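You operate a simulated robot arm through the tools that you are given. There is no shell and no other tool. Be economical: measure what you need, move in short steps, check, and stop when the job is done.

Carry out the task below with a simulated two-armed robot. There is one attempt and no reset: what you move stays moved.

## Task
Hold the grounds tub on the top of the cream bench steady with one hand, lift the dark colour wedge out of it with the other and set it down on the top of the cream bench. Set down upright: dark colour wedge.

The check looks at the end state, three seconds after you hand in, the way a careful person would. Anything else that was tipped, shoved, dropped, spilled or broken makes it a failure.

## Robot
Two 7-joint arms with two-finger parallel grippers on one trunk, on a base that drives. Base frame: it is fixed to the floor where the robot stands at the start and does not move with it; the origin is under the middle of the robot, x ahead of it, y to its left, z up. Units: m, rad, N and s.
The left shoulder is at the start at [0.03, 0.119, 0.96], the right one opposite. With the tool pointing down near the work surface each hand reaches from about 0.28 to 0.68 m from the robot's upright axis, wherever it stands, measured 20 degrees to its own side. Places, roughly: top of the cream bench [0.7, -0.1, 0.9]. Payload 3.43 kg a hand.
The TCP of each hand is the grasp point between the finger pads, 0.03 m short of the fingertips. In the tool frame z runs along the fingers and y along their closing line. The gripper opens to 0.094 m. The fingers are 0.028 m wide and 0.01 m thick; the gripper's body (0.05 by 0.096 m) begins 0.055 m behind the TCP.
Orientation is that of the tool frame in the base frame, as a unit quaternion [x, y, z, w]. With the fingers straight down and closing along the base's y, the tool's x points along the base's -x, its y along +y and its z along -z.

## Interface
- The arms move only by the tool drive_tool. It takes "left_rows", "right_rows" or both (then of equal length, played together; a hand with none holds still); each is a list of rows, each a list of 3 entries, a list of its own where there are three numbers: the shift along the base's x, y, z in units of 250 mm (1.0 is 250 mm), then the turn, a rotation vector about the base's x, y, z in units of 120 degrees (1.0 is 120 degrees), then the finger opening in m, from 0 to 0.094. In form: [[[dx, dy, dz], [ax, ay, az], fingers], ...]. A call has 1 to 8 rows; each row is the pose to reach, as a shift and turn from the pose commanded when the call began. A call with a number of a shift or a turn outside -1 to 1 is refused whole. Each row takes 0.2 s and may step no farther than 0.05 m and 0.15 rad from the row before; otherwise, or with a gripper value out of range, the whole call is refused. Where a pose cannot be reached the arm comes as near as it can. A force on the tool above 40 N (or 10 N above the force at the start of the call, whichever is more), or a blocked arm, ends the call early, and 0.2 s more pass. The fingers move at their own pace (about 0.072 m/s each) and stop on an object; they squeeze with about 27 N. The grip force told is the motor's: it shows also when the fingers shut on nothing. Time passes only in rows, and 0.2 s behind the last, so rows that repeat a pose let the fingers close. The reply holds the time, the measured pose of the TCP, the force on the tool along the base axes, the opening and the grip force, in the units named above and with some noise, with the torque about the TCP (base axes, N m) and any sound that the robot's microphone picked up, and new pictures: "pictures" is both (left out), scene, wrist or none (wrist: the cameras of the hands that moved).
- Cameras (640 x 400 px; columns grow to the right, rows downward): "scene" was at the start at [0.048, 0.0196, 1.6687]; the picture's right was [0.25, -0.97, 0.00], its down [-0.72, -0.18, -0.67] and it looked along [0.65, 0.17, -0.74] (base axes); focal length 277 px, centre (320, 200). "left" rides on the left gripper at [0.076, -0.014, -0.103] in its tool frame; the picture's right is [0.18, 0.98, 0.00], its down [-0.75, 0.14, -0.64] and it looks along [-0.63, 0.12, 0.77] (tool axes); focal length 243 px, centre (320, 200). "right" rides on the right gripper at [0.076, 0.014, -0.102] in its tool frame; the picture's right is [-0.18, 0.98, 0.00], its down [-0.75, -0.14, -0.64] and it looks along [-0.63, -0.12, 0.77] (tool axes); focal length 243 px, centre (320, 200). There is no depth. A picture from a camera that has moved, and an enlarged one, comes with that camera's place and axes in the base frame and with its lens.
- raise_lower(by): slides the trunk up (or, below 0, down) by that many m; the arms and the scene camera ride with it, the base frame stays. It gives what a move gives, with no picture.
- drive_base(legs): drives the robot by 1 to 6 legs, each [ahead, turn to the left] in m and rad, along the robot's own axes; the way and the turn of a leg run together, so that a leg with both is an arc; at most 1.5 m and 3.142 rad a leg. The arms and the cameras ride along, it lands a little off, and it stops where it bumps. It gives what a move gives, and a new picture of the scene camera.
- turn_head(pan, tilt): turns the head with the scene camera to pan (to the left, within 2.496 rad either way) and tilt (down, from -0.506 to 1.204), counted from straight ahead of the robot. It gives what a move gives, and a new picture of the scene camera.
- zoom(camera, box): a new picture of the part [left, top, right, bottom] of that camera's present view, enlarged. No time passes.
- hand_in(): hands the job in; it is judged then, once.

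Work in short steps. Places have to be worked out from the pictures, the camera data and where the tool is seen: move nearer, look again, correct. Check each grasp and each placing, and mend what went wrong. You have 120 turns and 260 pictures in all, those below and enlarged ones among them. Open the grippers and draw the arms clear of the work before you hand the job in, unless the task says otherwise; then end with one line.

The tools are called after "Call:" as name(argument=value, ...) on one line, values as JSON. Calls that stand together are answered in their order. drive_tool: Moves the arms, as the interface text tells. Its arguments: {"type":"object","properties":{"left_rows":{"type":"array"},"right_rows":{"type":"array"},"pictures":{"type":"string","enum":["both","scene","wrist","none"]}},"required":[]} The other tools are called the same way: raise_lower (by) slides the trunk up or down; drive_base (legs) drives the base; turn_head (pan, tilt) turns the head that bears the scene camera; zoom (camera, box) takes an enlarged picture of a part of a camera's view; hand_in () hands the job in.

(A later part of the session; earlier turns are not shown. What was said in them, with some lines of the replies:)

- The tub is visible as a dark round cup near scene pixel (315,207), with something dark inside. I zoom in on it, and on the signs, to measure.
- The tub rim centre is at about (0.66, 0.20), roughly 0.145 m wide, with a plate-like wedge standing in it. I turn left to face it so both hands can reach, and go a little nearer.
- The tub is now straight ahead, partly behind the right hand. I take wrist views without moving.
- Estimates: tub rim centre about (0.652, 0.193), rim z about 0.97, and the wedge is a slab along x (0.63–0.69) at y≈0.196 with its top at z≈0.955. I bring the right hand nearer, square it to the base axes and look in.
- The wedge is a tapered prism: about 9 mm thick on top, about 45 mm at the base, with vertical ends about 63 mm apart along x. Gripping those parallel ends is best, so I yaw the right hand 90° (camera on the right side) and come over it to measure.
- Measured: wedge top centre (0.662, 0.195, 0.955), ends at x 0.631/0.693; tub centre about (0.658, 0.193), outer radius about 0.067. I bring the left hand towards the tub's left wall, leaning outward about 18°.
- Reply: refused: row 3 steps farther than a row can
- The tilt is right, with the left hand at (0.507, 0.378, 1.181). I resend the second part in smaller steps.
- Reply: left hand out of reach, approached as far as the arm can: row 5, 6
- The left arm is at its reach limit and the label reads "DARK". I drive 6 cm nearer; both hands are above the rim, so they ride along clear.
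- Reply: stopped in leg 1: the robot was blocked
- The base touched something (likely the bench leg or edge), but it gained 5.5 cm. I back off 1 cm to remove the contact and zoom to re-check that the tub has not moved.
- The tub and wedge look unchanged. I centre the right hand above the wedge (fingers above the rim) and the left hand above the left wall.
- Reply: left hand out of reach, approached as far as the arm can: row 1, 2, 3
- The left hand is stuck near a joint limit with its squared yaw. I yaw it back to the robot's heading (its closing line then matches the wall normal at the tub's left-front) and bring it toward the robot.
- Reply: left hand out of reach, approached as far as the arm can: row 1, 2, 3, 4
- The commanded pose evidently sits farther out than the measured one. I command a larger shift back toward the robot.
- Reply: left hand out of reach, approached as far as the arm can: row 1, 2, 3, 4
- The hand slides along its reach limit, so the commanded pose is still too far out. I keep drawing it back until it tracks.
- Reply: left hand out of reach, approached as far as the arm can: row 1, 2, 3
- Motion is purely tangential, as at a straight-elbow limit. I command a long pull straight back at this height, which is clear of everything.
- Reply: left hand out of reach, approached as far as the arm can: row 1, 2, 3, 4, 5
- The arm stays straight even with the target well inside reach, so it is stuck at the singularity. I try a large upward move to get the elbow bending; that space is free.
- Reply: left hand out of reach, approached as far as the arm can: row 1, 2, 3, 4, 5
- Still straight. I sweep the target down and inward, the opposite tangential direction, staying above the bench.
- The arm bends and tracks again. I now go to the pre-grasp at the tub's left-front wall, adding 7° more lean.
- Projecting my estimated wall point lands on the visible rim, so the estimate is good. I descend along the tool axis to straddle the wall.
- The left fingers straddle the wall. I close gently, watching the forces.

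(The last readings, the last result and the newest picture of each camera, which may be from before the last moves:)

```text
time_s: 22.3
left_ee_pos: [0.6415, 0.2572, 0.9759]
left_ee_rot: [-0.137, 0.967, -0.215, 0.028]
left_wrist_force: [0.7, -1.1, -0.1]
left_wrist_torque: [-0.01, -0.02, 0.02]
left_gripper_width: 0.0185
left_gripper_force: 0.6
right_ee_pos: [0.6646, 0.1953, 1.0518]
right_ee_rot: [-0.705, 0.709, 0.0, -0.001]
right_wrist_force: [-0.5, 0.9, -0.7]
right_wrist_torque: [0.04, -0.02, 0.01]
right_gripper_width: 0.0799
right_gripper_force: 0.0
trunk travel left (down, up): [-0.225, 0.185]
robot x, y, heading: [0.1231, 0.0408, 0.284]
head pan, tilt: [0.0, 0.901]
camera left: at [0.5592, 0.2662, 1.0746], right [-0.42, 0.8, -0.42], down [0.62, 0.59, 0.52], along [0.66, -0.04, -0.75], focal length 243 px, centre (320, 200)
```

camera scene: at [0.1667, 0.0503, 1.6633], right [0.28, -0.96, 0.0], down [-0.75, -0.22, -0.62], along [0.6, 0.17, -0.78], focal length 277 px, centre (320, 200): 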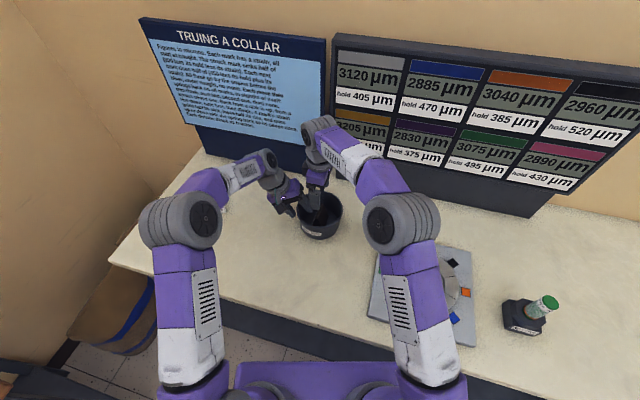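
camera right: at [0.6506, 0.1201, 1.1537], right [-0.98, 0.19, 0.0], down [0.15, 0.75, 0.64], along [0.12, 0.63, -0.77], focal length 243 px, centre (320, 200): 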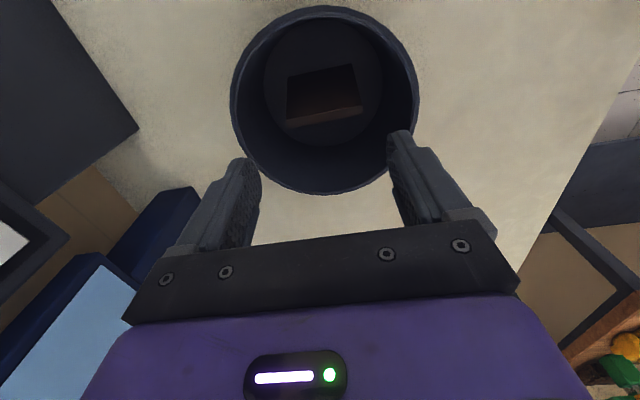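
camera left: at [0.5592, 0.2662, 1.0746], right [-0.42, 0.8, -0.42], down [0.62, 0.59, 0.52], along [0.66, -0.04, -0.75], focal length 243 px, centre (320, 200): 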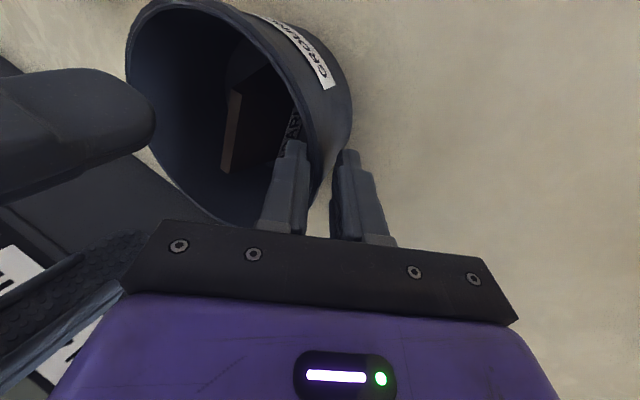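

The outer finger nudged the tub slightly inward on contact. I check it with the right and scene cameras.

Call:
zoom(camera="right", box=[200, 0, 440, 200])

Call:
zoom(camera="scene", box=[260, 150, 380, 250])

```text
2.00 times, centred on (320, 100) of right
camera zoom: at [0.6506, 0.1201, 1.154], right [-0.98, 0.19, 0.0], down [0.15, 0.75, 0.64], along [0.12, 0.63, -0.77], focal length 485 px, centre (320, 400)
```

zoom: 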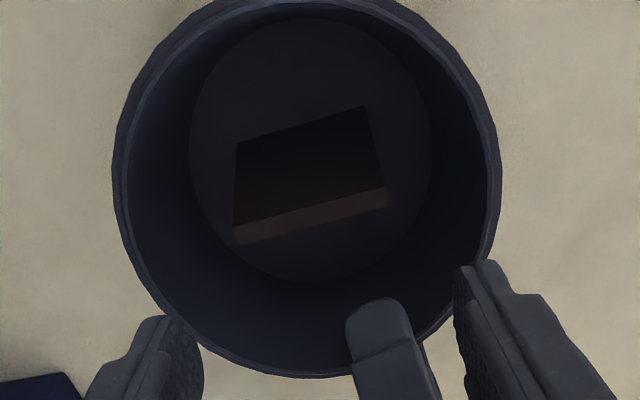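

```text
4.00 times, centred on (320, 200) of scene
camera zoom: at [0.1669, 0.0502, 1.6633], right [0.28, -0.96, 0.0], down [-0.75, -0.22, -0.62], along [0.6, 0.17, -0.78], focal length 1107 px, centre (320, 200)
```

zoom: 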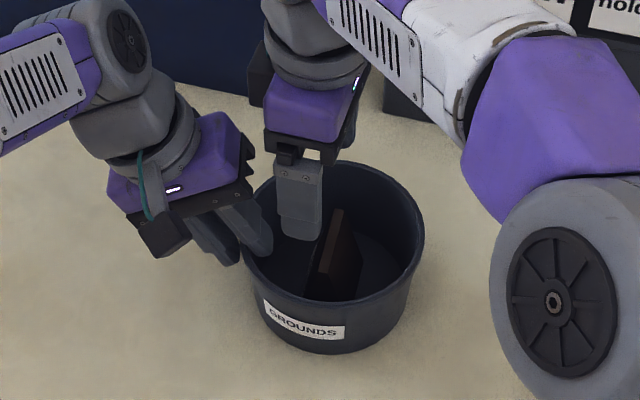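

The tub moved about 1 cm toward -y when pinched. With the wall now snug in the fingers, I slide it back 1 cm the way it came.

Call:
drive_tool(left_rows=[[[-0.004, 0.013, 0], [0, 0, 0], 0.018], [[-0.008, 0.026, 0], [0, 0, 0], 0.018], [[-0.012, 0.042, 0], [0, 0, 0], 0.018], [[-0.012, 0.042, 0], [0, 0, 0], 0.018]], pictures="none")

Call:
zoom(camera="scene", box=[260, 150, 380, 250])

Call:
zoom(camera="right", box=[200, 0, 440, 200])

```text
time_s: 23.3
left_ee_pos: [0.6391, 0.2661, 0.977]
left_ee_rot: [-0.137, 0.966, -0.216, 0.028]
left_wrist_force: [-0.4, -0.8, 0.7]
left_wrist_torque: [0.01, -0.04, -0.03]
left_gripper_width: 0.0189
left_gripper_force: 0.9
right_ee_pos: [0.6643, 0.1944, 1.0523]
right_ee_rot: [-0.705, 0.709, 0.001, -0.001]
right_wrist_force: [-0.9, -0.6, 0.2]
right_wrist_torque: [0.0, 0.0, 0.02]
right_gripper_width: 0.0801
right_gripper_force: 0.1
trunk travel left (down, up): [-0.225, 0.185]
robot x, y, heading: [0.1213, 0.0365, 0.279]
head pan, tilt: [0.0, 0.901]
```

```text
4.00 times, centred on (320, 200) of scene
camera zoom: at [0.1668, 0.0501, 1.6633], right [0.28, -0.96, 0.0], down [-0.75, -0.22, -0.62], along [0.6, 0.17, -0.78], focal length 1107 px, centre (320, 200)
```

zoom: 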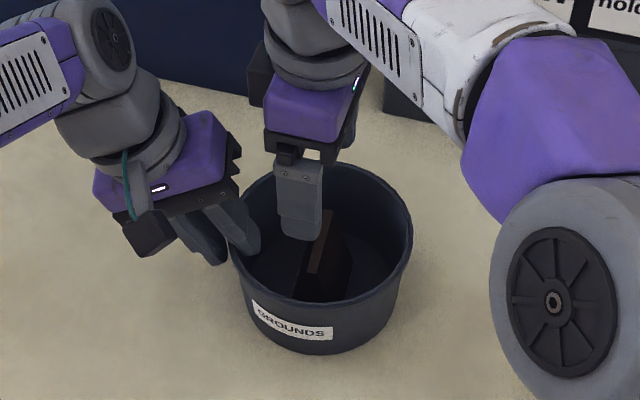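

```text
2.00 times, centred on (320, 100) of right
camera zoom: at [0.6506, 0.12, 1.154], right [-0.98, 0.19, 0.0], down [0.15, 0.75, 0.64], along [0.12, 0.63, -0.77], focal length 485 px, centre (320, 400)
```

zoom: 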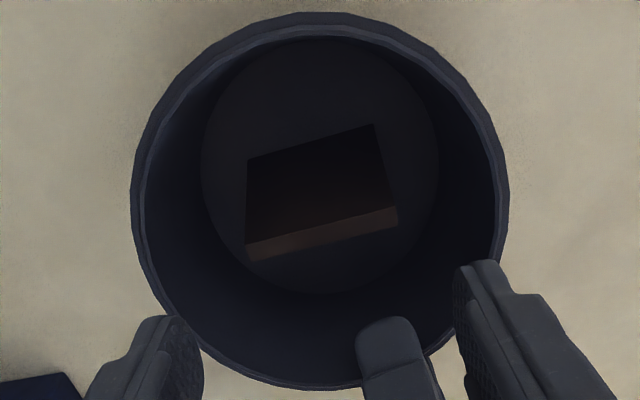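

The tub is back within about 1–2 mm and held snugly. The wedge is now centred at (0.664, 0.1955), yawed about 2°; I descend with the right hand around its ends.

Call:
drive_tool(right_rows=[[[0, 0.003, -0.12], [0, 0, 0.007], 0.08], [[0, 0.004, -0.22], [0, 0, 0.0145], 0.08], [[0, 0.004, -0.31], [0, 0, 0.0145], 0.08], [[0, 0.004, -0.4], [0, 0, 0.0145], 0.08], [[0, 0.004, -0.4], [0, 0, 0.0145], 0.08]], pictures="wrist")

Call:
zoom(camera="scene", box=[260, 150, 380, 250])

```text
time_s: 24.5
left_ee_pos: [0.6381, 0.2673, 0.9763]
left_ee_rot: [-0.137, 0.967, -0.214, 0.028]
left_wrist_force: [0.0, 0.2, 0.7]
left_wrist_torque: [-0.03, 0.01, 0.0]
left_gripper_width: 0.0184
left_gripper_force: 0.2
right_ee_pos: [0.6637, 0.1963, 0.9526]
right_ee_rot: [0.715, -0.699, 0.0, 0.002]
right_wrist_force: [-0.1, 0.0, 0.2]
right_wrist_torque: [-0.05, 0.0, 0.01]
right_gripper_width: 0.0799
right_gripper_force: 0.0
trunk travel left (down, up): [-0.225, 0.185]
robot x, y, heading: [0.1202, 0.039, 0.286]
head pan, tilt: [0.0, 0.901]
camera right: at [0.6513, 0.1212, 1.0557], right [-0.99, 0.16, 0.0], down [0.12, 0.76, 0.64], along [0.1, 0.63, -0.77], focal length 243 px, centre (320, 200)
```

right: 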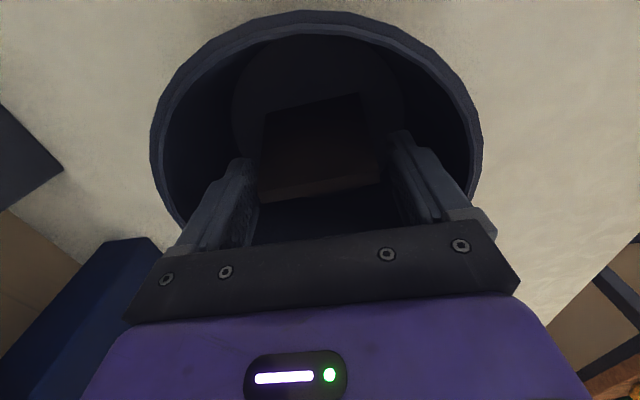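

```text
4.00 times, centred on (320, 200) of scene
camera zoom: at [0.1668, 0.0502, 1.6633], right [0.28, -0.96, 0.0], down [-0.75, -0.22, -0.62], along [0.6, 0.17, -0.78], focal length 1107 px, centre (320, 200)
```

zoom: 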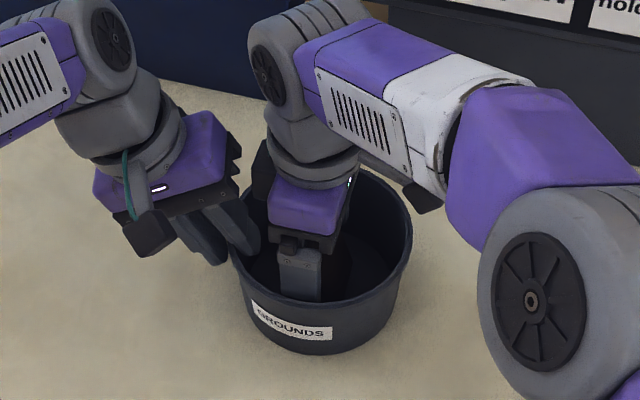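

No contact, and the wedge lies between the fingers as predicted. Closing.

Call:
drive_tool(right_rows=[[[0, 0, 0], [0, 0, 0], 0.066], [[0, 0, 0], [0, 0, 0], 0.05], [[0, 0, 0], [0, 0, 0], 0.05], [[0, 0, 0], [0, 0, 0], 0.05]], pictures="wrist")

```text
time_s: 25.5
left_ee_pos: [0.6386, 0.2666, 0.977]
left_ee_rot: [-0.137, 0.966, -0.216, 0.028]
left_wrist_force: [1.1, 0.0, -0.5]
left_wrist_torque: [0.02, 0.0, -0.01]
left_gripper_width: 0.0183
left_gripper_force: 0.1
right_ee_pos: [0.6627, 0.1971, 0.9539]
right_ee_rot: [0.715, -0.699, 0.0, 0.001]
right_wrist_force: [0.2, -0.3, -0.2]
right_wrist_torque: [0.0, 0.01, 0.02]
right_gripper_width: 0.0636
right_gripper_force: 27.1
trunk travel left (down, up): [-0.225, 0.185]
robot x, y, heading: [0.122, 0.0403, 0.28]
head pan, tilt: [0.0, 0.901]
camera right: at [0.6513, 0.1214, 1.056], right [-0.99, 0.16, 0.0], down [0.12, 0.76, 0.64], along [0.1, 0.63, -0.77], focal length 243 px, centre (320, 200)
```

right: 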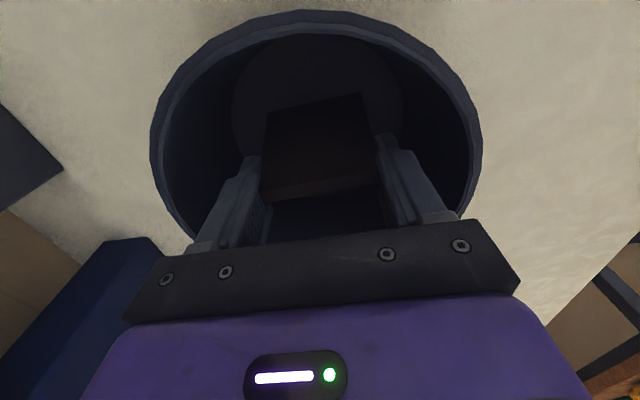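

The wedge is gripped at 0.0636 m with 27 N. I lift it straight up slowly.

Call:
drive_tool(right_rows=[[[0, 0, 0.03], [0, 0, 0], 0.05], [[0, 0, 0.08], [0, 0, 0], 0.05], [[0, 0, 0.14], [0, 0, 0], 0.05], [[0, 0, 0.22], [0, 0, 0], 0.05], [[0, 0, 0.3], [0, 0, 0], 0.05], [[0, 0, 0.4], [0, 0, 0], 0.05], [[0, 0, 0.5], [0, 0, 0], 0.05], [[0, 0, 0.6], [0, 0, 0], 0.05]], pictures="both")

Call:
zoom(camera="scene", box=[240, 120, 400, 250])

```text
time_s: 27.3
left_ee_pos: [0.6384, 0.2662, 0.9775]
left_ee_rot: [-0.136, 0.966, -0.216, 0.028]
left_wrist_force: [0.1, 0.1, 0.4]
left_wrist_torque: [-0.01, 0.0, -0.01]
left_gripper_width: 0.0182
left_gripper_force: 0.5
right_ee_pos: [0.6601, 0.1978, 1.1049]
right_ee_rot: [0.716, -0.699, 0.0, 0.002]
right_wrist_force: [-1.2, -0.1, -1.3]
right_wrist_torque: [0.01, 0.03, 0.03]
right_gripper_width: 0.0635
right_gripper_force: 27.0
trunk travel left (down, up): [-0.225, 0.185]
robot x, y, heading: [0.1211, 0.0349, 0.284]
head pan, tilt: [0.0, 0.901]
camera scene: at [0.1668, 0.0504, 1.6633], right [0.28, -0.96, 0.0], down [-0.75, -0.22, -0.62], along [0.6, 0.17, -0.78], focal length 277 px, centre (320, 200)
camera right: at [0.648, 0.1222, 1.207], right [-0.99, 0.16, 0.0], down [0.12, 0.76, 0.64], along [0.1, 0.63, -0.77], focal length 243 px, centre (320, 200)
```

scene: 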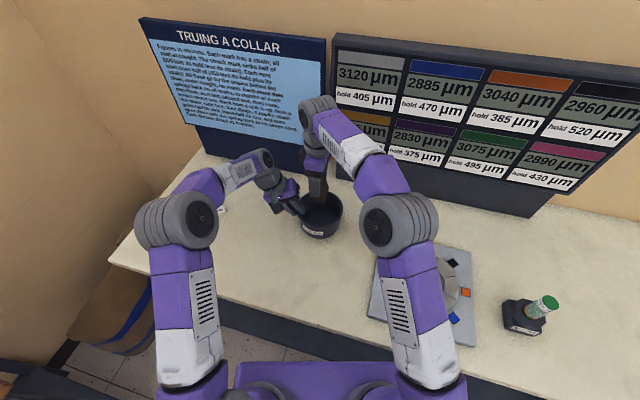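
right: 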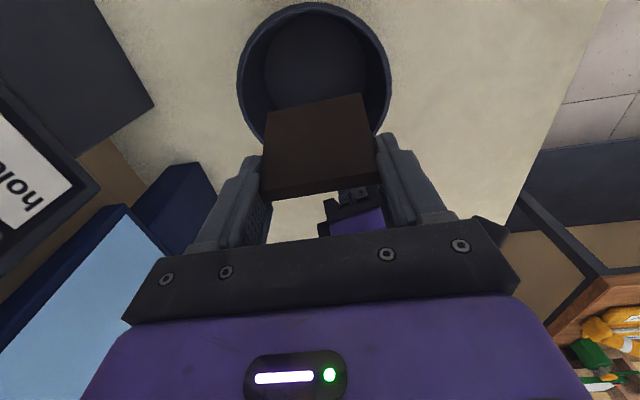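

```text
3.08 times, centred on (320, 185) of scene
camera zoom: at [0.1668, 0.0504, 1.6633], right [0.28, -0.96, 0.0], down [-0.75, -0.22, -0.62], along [0.6, 0.17, -0.78], focal length 852 px, centre (320, 246)
```

zoom: 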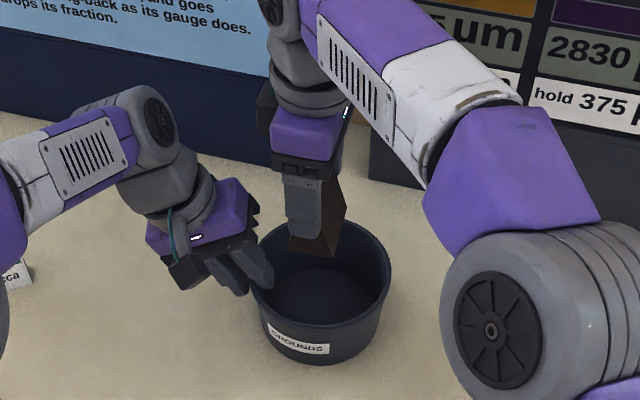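

The wedge is held upright, clear of the tub, and the tub stayed put. I carry it to free bench space in front-right of the tub, about (0.54, 0.085).

Call:
drive_tool(right_rows=[[[-0.02, -0.13, 0.02], [0, 0, 0], 0.05], [[-0.08, -0.26, 0.02], [0, 0, 0], 0.05], [[-0.2, -0.36, 0], [0, 0, 0], 0.05], [[-0.34, -0.42, -0.04], [0, 0, 0], 0.05], [[-0.48, -0.452, -0.12], [0, 0, 0], 0.05], [[-0.48, -0.452, -0.28], [0, 0, 0], 0.05], [[-0.48, -0.452, -0.4], [0, 0, 0], 0.05], [[-0.48, -0.452, -0.4], [0, 0, 0], 0.05]], pictures="both")

Call:
zoom(camera="scene", box=[240, 150, 440, 320])

```text
time_s: 29.1
left_ee_pos: [0.6392, 0.2671, 0.9767]
left_ee_rot: [-0.136, 0.967, -0.215, 0.027]
left_wrist_force: [-0.9, -0.3, 0.0]
left_wrist_torque: [-0.02, 0.01, -0.03]
left_gripper_width: 0.0181
left_gripper_force: 0.1
right_ee_pos: [0.5431, 0.0798, 1.0063]
right_ee_rot: [0.715, -0.699, 0.0, 0.001]
right_wrist_force: [0.1, 1.2, -1.0]
right_wrist_torque: [-0.02, 0.03, -0.03]
right_gripper_width: 0.0634
right_gripper_force: 26.6
trunk travel left (down, up): [-0.225, 0.185]
robot x, y, heading: [0.1197, 0.0395, 0.284]
head pan, tilt: [0.0, 0.901]
camera scene: at [0.1669, 0.0503, 1.6633], right [0.28, -0.96, 0.0], down [-0.75, -0.22, -0.62], along [0.6, 0.17, -0.78], focal length 277 px, centre (320, 200)
camera right: at [0.531, 0.0062, 1.1082], right [-0.99, 0.16, 0.0], down [0.12, 0.76, 0.64], along [0.1, 0.63, -0.77], focal length 243 px, centre (320, 200)
```

scene: 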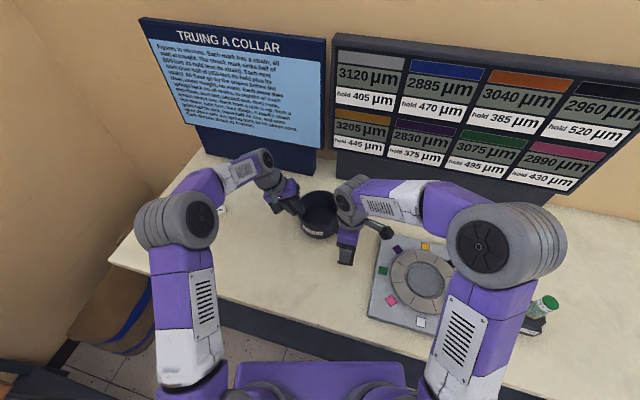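
right: 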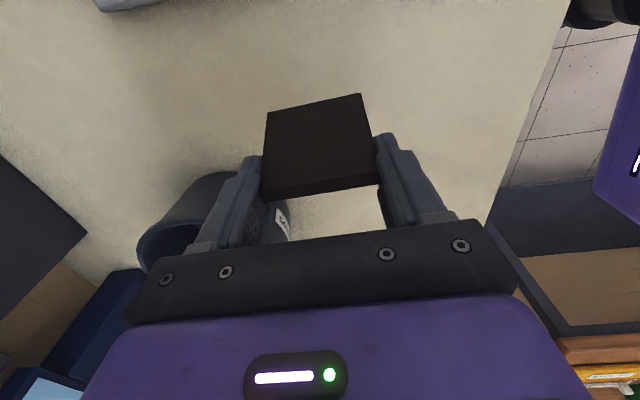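

```text
2.35 times, centred on (340, 235) of scene
camera zoom: at [0.1669, 0.0503, 1.6633], right [0.28, -0.96, 0.0], down [-0.75, -0.22, -0.62], along [0.6, 0.17, -0.78], focal length 651 px, centre (273, 118)
```

zoom: 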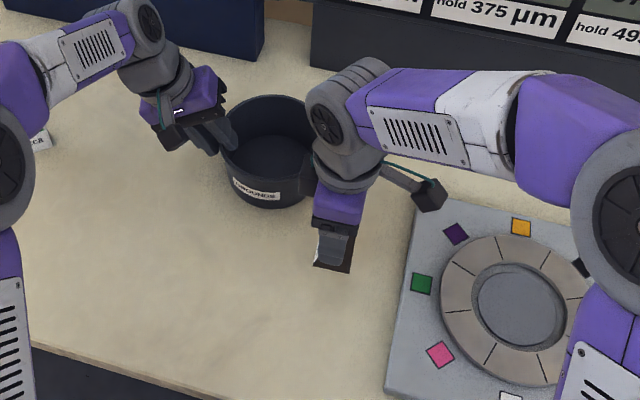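

Clear bench lies beneath. I lower to just above expected contact (TCP ≈0.95).

Call:
drive_tool(right_rows=[[[0, 0, -0.08], [0, 0, 0], 0.05], [[0, 0, -0.15], [0, 0, 0], 0.05], [[0, 0, -0.19], [0, 0, 0], 0.05], [[0, 0, -0.2], [0, 0, 0], 0.05], [[0, 0, -0.21], [0, 0, 0], 0.05], [[0, 0, -0.22], [0, 0, 0], 0.05]], pictures="wrist")

Call:
zoom(camera="scene", box=[300, 190, 400, 280])

```text
time_s: 30.5
left_ee_pos: [0.6381, 0.2666, 0.9774]
left_ee_rot: [-0.136, 0.967, -0.215, 0.027]
left_wrist_force: [0.3, -0.5, -0.2]
left_wrist_torque: [0.0, 0.03, 0.0]
left_gripper_width: 0.0179
left_gripper_force: 0.5
right_ee_pos: [0.5419, 0.0832, 0.9519]
right_ee_rot: [0.715, -0.699, -0.001, 0.001]
right_wrist_force: [0.5, -0.5, 0.2]
right_wrist_torque: [0.0, -0.01, 0.0]
right_gripper_width: 0.0635
right_gripper_force: 26.9
trunk travel left (down, up): [-0.225, 0.185]
robot x, y, heading: [0.1216, 0.04, 0.28]
head pan, tilt: [0.0, 0.901]
camera right: at [0.5295, 0.0076, 1.0528], right [-0.99, 0.16, 0.0], down [0.12, 0.76, 0.64], along [0.1, 0.63, -0.77], focal length 243 px, centre (320, 200)
```

right: 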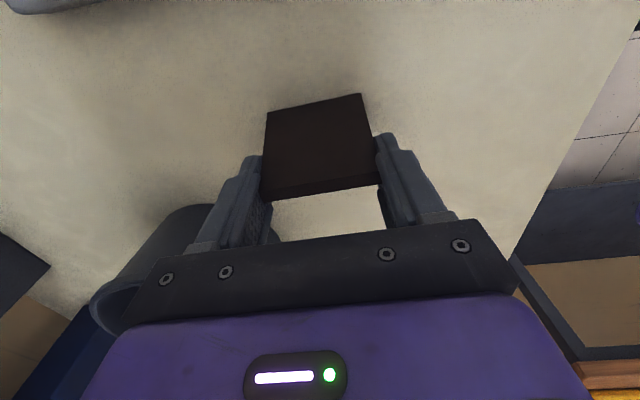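

```text
4.44 times, centred on (350, 235) of scene
camera zoom: at [0.167, 0.0504, 1.6633], right [0.28, -0.96, 0.0], down [-0.75, -0.22, -0.62], along [0.6, 0.17, -0.78], focal length 1230 px, centre (187, 44)
```

zoom: 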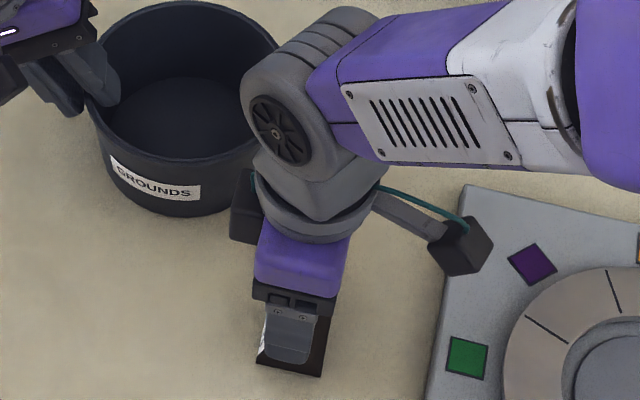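

Near the bench, no contact force yet. I lower in 1.5 mm steps.

Call:
drive_tool(right_rows=[[[0, 0, -0.006], [0, 0, 0], 0.05], [[0, 0, -0.012], [0, 0, 0], 0.05]], pictures="none")

Call:
drive_tool(right_rows=[[[0, 0, -0.005], [0, 0, 0], 0.05], [[0, 0, -0.01], [0, 0, 0], 0.05]], pictures="none")

```text
time_s: 31.1
left_ee_pos: [0.6373, 0.2669, 0.9763]
left_ee_rot: [-0.136, 0.967, -0.215, 0.028]
left_wrist_force: [0.5, -0.5, -0.1]
left_wrist_torque: [0.0, 0.0, 0.02]
left_gripper_width: 0.0178
left_gripper_force: 0.1
right_ee_pos: [0.541, 0.0829, 0.9488]
right_ee_rot: [0.716, -0.698, 0.001, 0.0]
right_wrist_force: [-1.0, -0.6, 8.4]
right_wrist_torque: [-0.03, 0.15, 0.08]
right_gripper_width: 0.0637
right_gripper_force: 27.0
trunk travel left (down, up): [-0.225, 0.185]
robot x, y, heading: [0.1247, 0.0394, 0.283]
head pan, tilt: [0.0, 0.901]
```

```text
time_s: 31.7
left_ee_pos: [0.6367, 0.2663, 0.9776]
left_ee_rot: [-0.136, 0.967, -0.215, 0.028]
left_wrist_force: [0.4, -0.3, 0.5]
left_wrist_torque: [-0.03, -0.01, 0.02]
left_gripper_width: 0.0178
left_gripper_force: 0.0
right_ee_pos: [0.5411, 0.0837, 0.9452]
right_ee_rot: [0.716, -0.698, 0.001, -0.001]
right_wrist_force: [-0.3, -1.1, 22.7]
right_wrist_torque: [-0.03, 0.06, 0.15]
right_gripper_width: 0.0637
right_gripper_force: 27.1
trunk travel left (down, up): [-0.225, 0.185]
robot x, y, heading: [0.1217, 0.0396, 0.28]
head pan, tilt: [0.0, 0.901]
```

Firm bench contact (22.7 N). I ease up about 3 mm to relax the press, then open the fingers.

Call:
drive_tool(right_rows=[[[0, 0, 0.012], [0, 0, 0], 0.05], [[0, 0, 0.012], [0, 0, 0], 0.066], [[0, 0, 0.012], [0, 0, 0], 0.075], [[0, 0, 0.012], [0, 0, 0], 0.08], [[0, 0, 0.012], [0, 0, 0], 0.08]], pictures="wrist")

```text
time_s: 32.9
left_ee_pos: [0.6377, 0.2681, 0.9776]
left_ee_rot: [-0.136, 0.966, -0.216, 0.028]
left_wrist_force: [0.7, 1.0, -0.2]
left_wrist_torque: [0.01, 0.03, -0.01]
left_gripper_width: 0.0181
left_gripper_force: 0.5
right_ee_pos: [0.5423, 0.084, 0.9462]
right_ee_rot: [0.715, -0.699, 0.0, 0.002]
right_wrist_force: [0.4, 0.1, 0.3]
right_wrist_torque: [0.01, -0.04, 0.02]
right_gripper_width: 0.0799
right_gripper_force: 0.1
trunk travel left (down, up): [-0.225, 0.185]
robot x, y, heading: [0.119, 0.0357, 0.278]
head pan, tilt: [0.0, 0.901]
camera right: at [0.53, 0.0082, 1.0492], right [-0.99, 0.16, 0.0], down [0.12, 0.76, 0.64], along [0.1, 0.63, -0.77], focal length 243 px, centre (320, 200)
```

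right: 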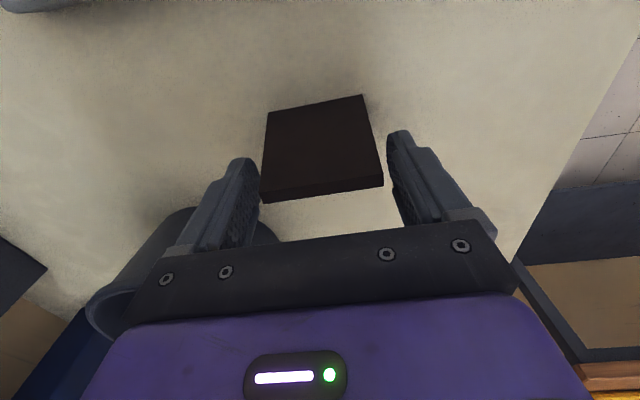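

Released with the wedge standing. I open wider and lift straight up.

Call:
drive_tool(right_rows=[[[0, 0, 0], [0, 0, 0], 0.092], [[0, 0, 0], [0, 0, 0], 0.092], [[0, 0, 0.06], [0, 0, 0], 0.092], [[0, 0, 0.16], [0, 0, 0], 0.092], [[0, 0, 0.3], [0, 0, 0], 0.092], [[0, 0, 0.46], [0, 0, 0], 0.092], [[0, 0, 0.62], [0, 0, 0], 0.092], [[0, 0, 0.78], [0, 0, 0], 0.092]], pictures="both")

Call:
zoom(camera="scene", box=[260, 170, 400, 280])

```text
time_s: 34.7
left_ee_pos: [0.6381, 0.2662, 0.9765]
left_ee_rot: [-0.137, 0.966, -0.216, 0.029]
left_wrist_force: [0.0, -1.0, -0.6]
left_wrist_torque: [0.01, -0.04, -0.01]
left_gripper_width: 0.0182
left_gripper_force: 0.1
right_ee_pos: [0.543, 0.0844, 1.141]
right_ee_rot: [0.714, -0.7, -0.001, 0.001]
right_wrist_force: [0.5, -0.1, -0.8]
right_wrist_torque: [0.01, 0.01, -0.02]
right_gripper_width: 0.0921
right_gripper_force: 0.0
trunk travel left (down, up): [-0.225, 0.185]
robot x, y, heading: [0.1202, 0.0359, 0.285]
head pan, tilt: [0.0, 0.901]
camera scene: at [0.1665, 0.0504, 1.6633], right [0.28, -0.96, 0.0], down [-0.75, -0.22, -0.62], along [0.6, 0.17, -0.78], focal length 277 px, centre (320, 200)
camera right: at [0.5312, 0.0095, 1.2438], right [-0.99, 0.16, 0.0], down [0.12, 0.76, 0.64], along [0.1, 0.63, -0.77], focal length 243 px, centre (320, 200)
```

scene: 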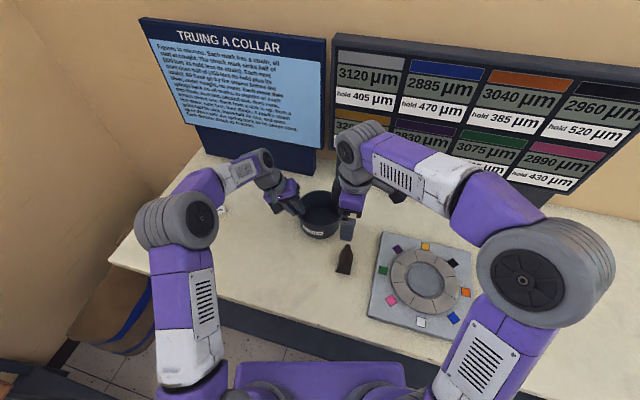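
right: 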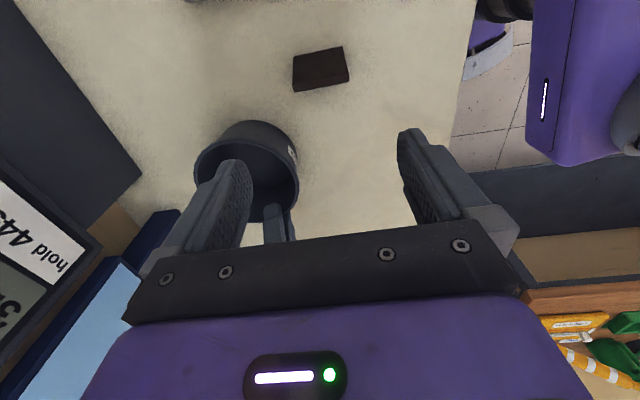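

```text
3.64 times, centred on (330, 225) of scene
camera zoom: at [0.1665, 0.0504, 1.6633], right [0.28, -0.96, 0.0], down [-0.75, -0.22, -0.62], along [0.6, 0.17, -0.78], focal length 1007 px, centre (284, 109)
```

zoom: 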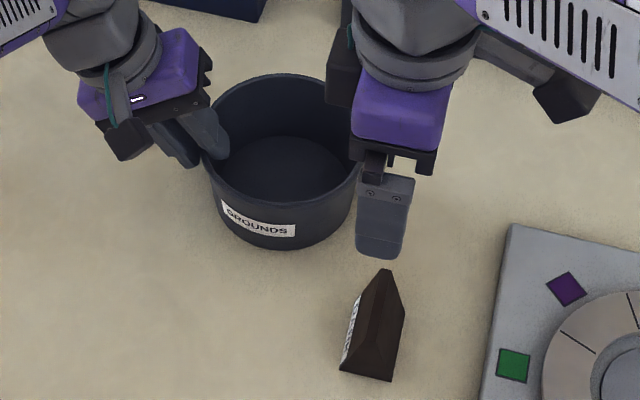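

The wedge stands upright and free. I open the left hand, then withdraw it along its approach axis.

Call:
drive_tool(left_rows=[[[0, 0, 0], [0, 0, 0], 0.03], [[0, 0, 0], [0, 0, 0], 0.04], [[0, 0, 0], [0, 0, 0], 0.04], [[-0.01, 0.036, 0.08], [0, 0, 0], 0.04], [[-0.02, 0.072, 0.16], [0, 0, 0], 0.04], [[-0.031, 0.108, 0.26], [0, 0, 0], 0.04], [[-0.042, 0.16, 0.4], [0, 0, 0], 0.04], [[-0.06, 0.2, 0.55], [0, 0, 0], 0.04]], pictures="scene")

Call:
drive_tool(right_rows=[[[0, 0, 0.1], [0, 0, 0], 0.092], [[-0.1, -0.1, 0.2], [0, 0, 0], 0.092], [[-0.2, -0.2, 0.3], [0, 0, 0], 0.092], [[-0.3, -0.3, 0.35], [0, 0, 0], 0.092]], left_rows=[[[-0.1, 0.05, 0.1], [0, 0, 0], 0.04], [[-0.2, 0.1, 0.2], [0, 0, 0], 0.04], [[-0.3, 0.2, 0.25], [0, 0, 0], 0.04], [[-0.4, 0.3, 0.3], [0, 0, 0], 0.04]], pictures="scene")

Call:
zoom(camera="scene", box=[240, 170, 400, 290])

```text
time_s: 36.5
left_ee_pos: [0.6234, 0.316, 1.1176]
left_ee_rot: [-0.135, 0.967, -0.217, 0.027]
left_wrist_force: [-0.5, -0.2, 0.0]
left_wrist_torque: [0.02, -0.04, -0.01]
left_gripper_width: 0.04
left_gripper_force: 0.0
right_ee_pos: [0.5439, 0.085, 1.1416]
right_ee_rot: [0.715, -0.699, 0.0, 0.001]
right_wrist_force: [1.1, -0.7, 0.2]
right_wrist_torque: [-0.01, -0.01, 0.04]
right_gripper_width: 0.0923
right_gripper_force: 0.0
trunk travel left (down, up): [-0.225, 0.185]
robot x, y, heading: [0.1209, 0.0361, 0.281]
head pan, tilt: [0.0, 0.901]
camera scene: at [0.1662, 0.0501, 1.6634], right [0.28, -0.96, 0.0], down [-0.75, -0.22, -0.62], along [0.6, 0.17, -0.78], focal length 277 px, centre (320, 200)
```

scene: 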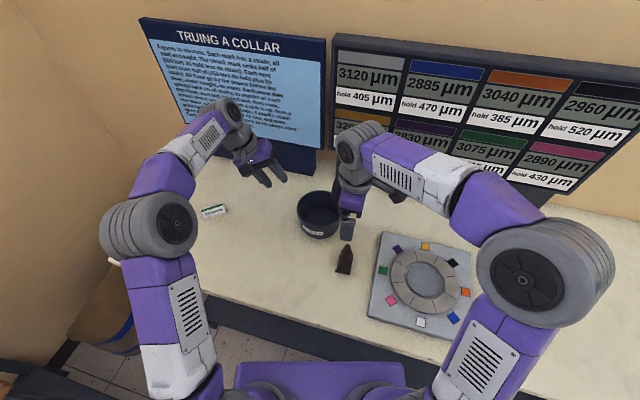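

```text
time_s: 37.5
left_ee_pos: [0.5204, 0.3925, 1.1937]
left_ee_rot: [-0.137, 0.966, -0.215, 0.029]
left_wrist_force: [-1.0, -0.5, 0.8]
left_wrist_torque: [0.01, -0.01, -0.03]
left_gripper_width: 0.04
left_gripper_force: 0.1
right_ee_pos: [0.4649, 0.0077, 1.2308]
right_ee_rot: [0.715, -0.699, 0.001, 0.001]
right_wrist_force: [-0.5, -0.3, -0.2]
right_wrist_torque: [-0.03, -0.04, 0.02]
right_gripper_width: 0.092
right_gripper_force: 0.0
trunk travel left (down, up): [-0.225, 0.185]
robot x, y, heading: [0.1212, 0.0377, 0.281]
head pan, tilt: [0.0, 0.901]
camera scene: at [0.1644, 0.0495, 1.6634], right [0.28, -0.96, 0.0], down [-0.75, -0.22, -0.62], along [0.6, 0.17, -0.78], focal length 277 px, centre (320, 200)
```

scene: 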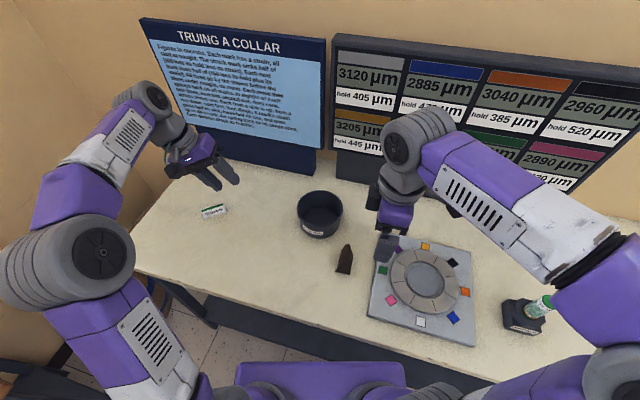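

```text
3.33 times, centred on (320, 230) of scene
camera zoom: at [0.1644, 0.0495, 1.6634], right [0.28, -0.96, 0.0], down [-0.75, -0.22, -0.62], along [0.6, 0.17, -0.78], focal length 923 px, centre (320, 100)
```

zoom: 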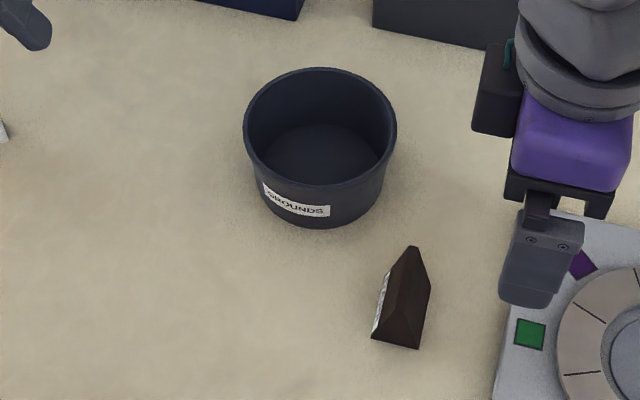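

The tub is upright in its original place, the wedge stands upright on the bench, and both hands are open and clear. Handing in.

Call:
hand_in()

```text
The job is handed in.
```

The dark colour wedge is out of the grounds tub and standing upright on the cream bench. The left hand held the tub while the right hand lifted the wedge, and the tub is upright within about 2 mm of where it started. The left hand nudged it about 1 cm when it took hold, so I slid it back. The base also bumped something, probably the bench, while driving closer; nothing visibly moved.
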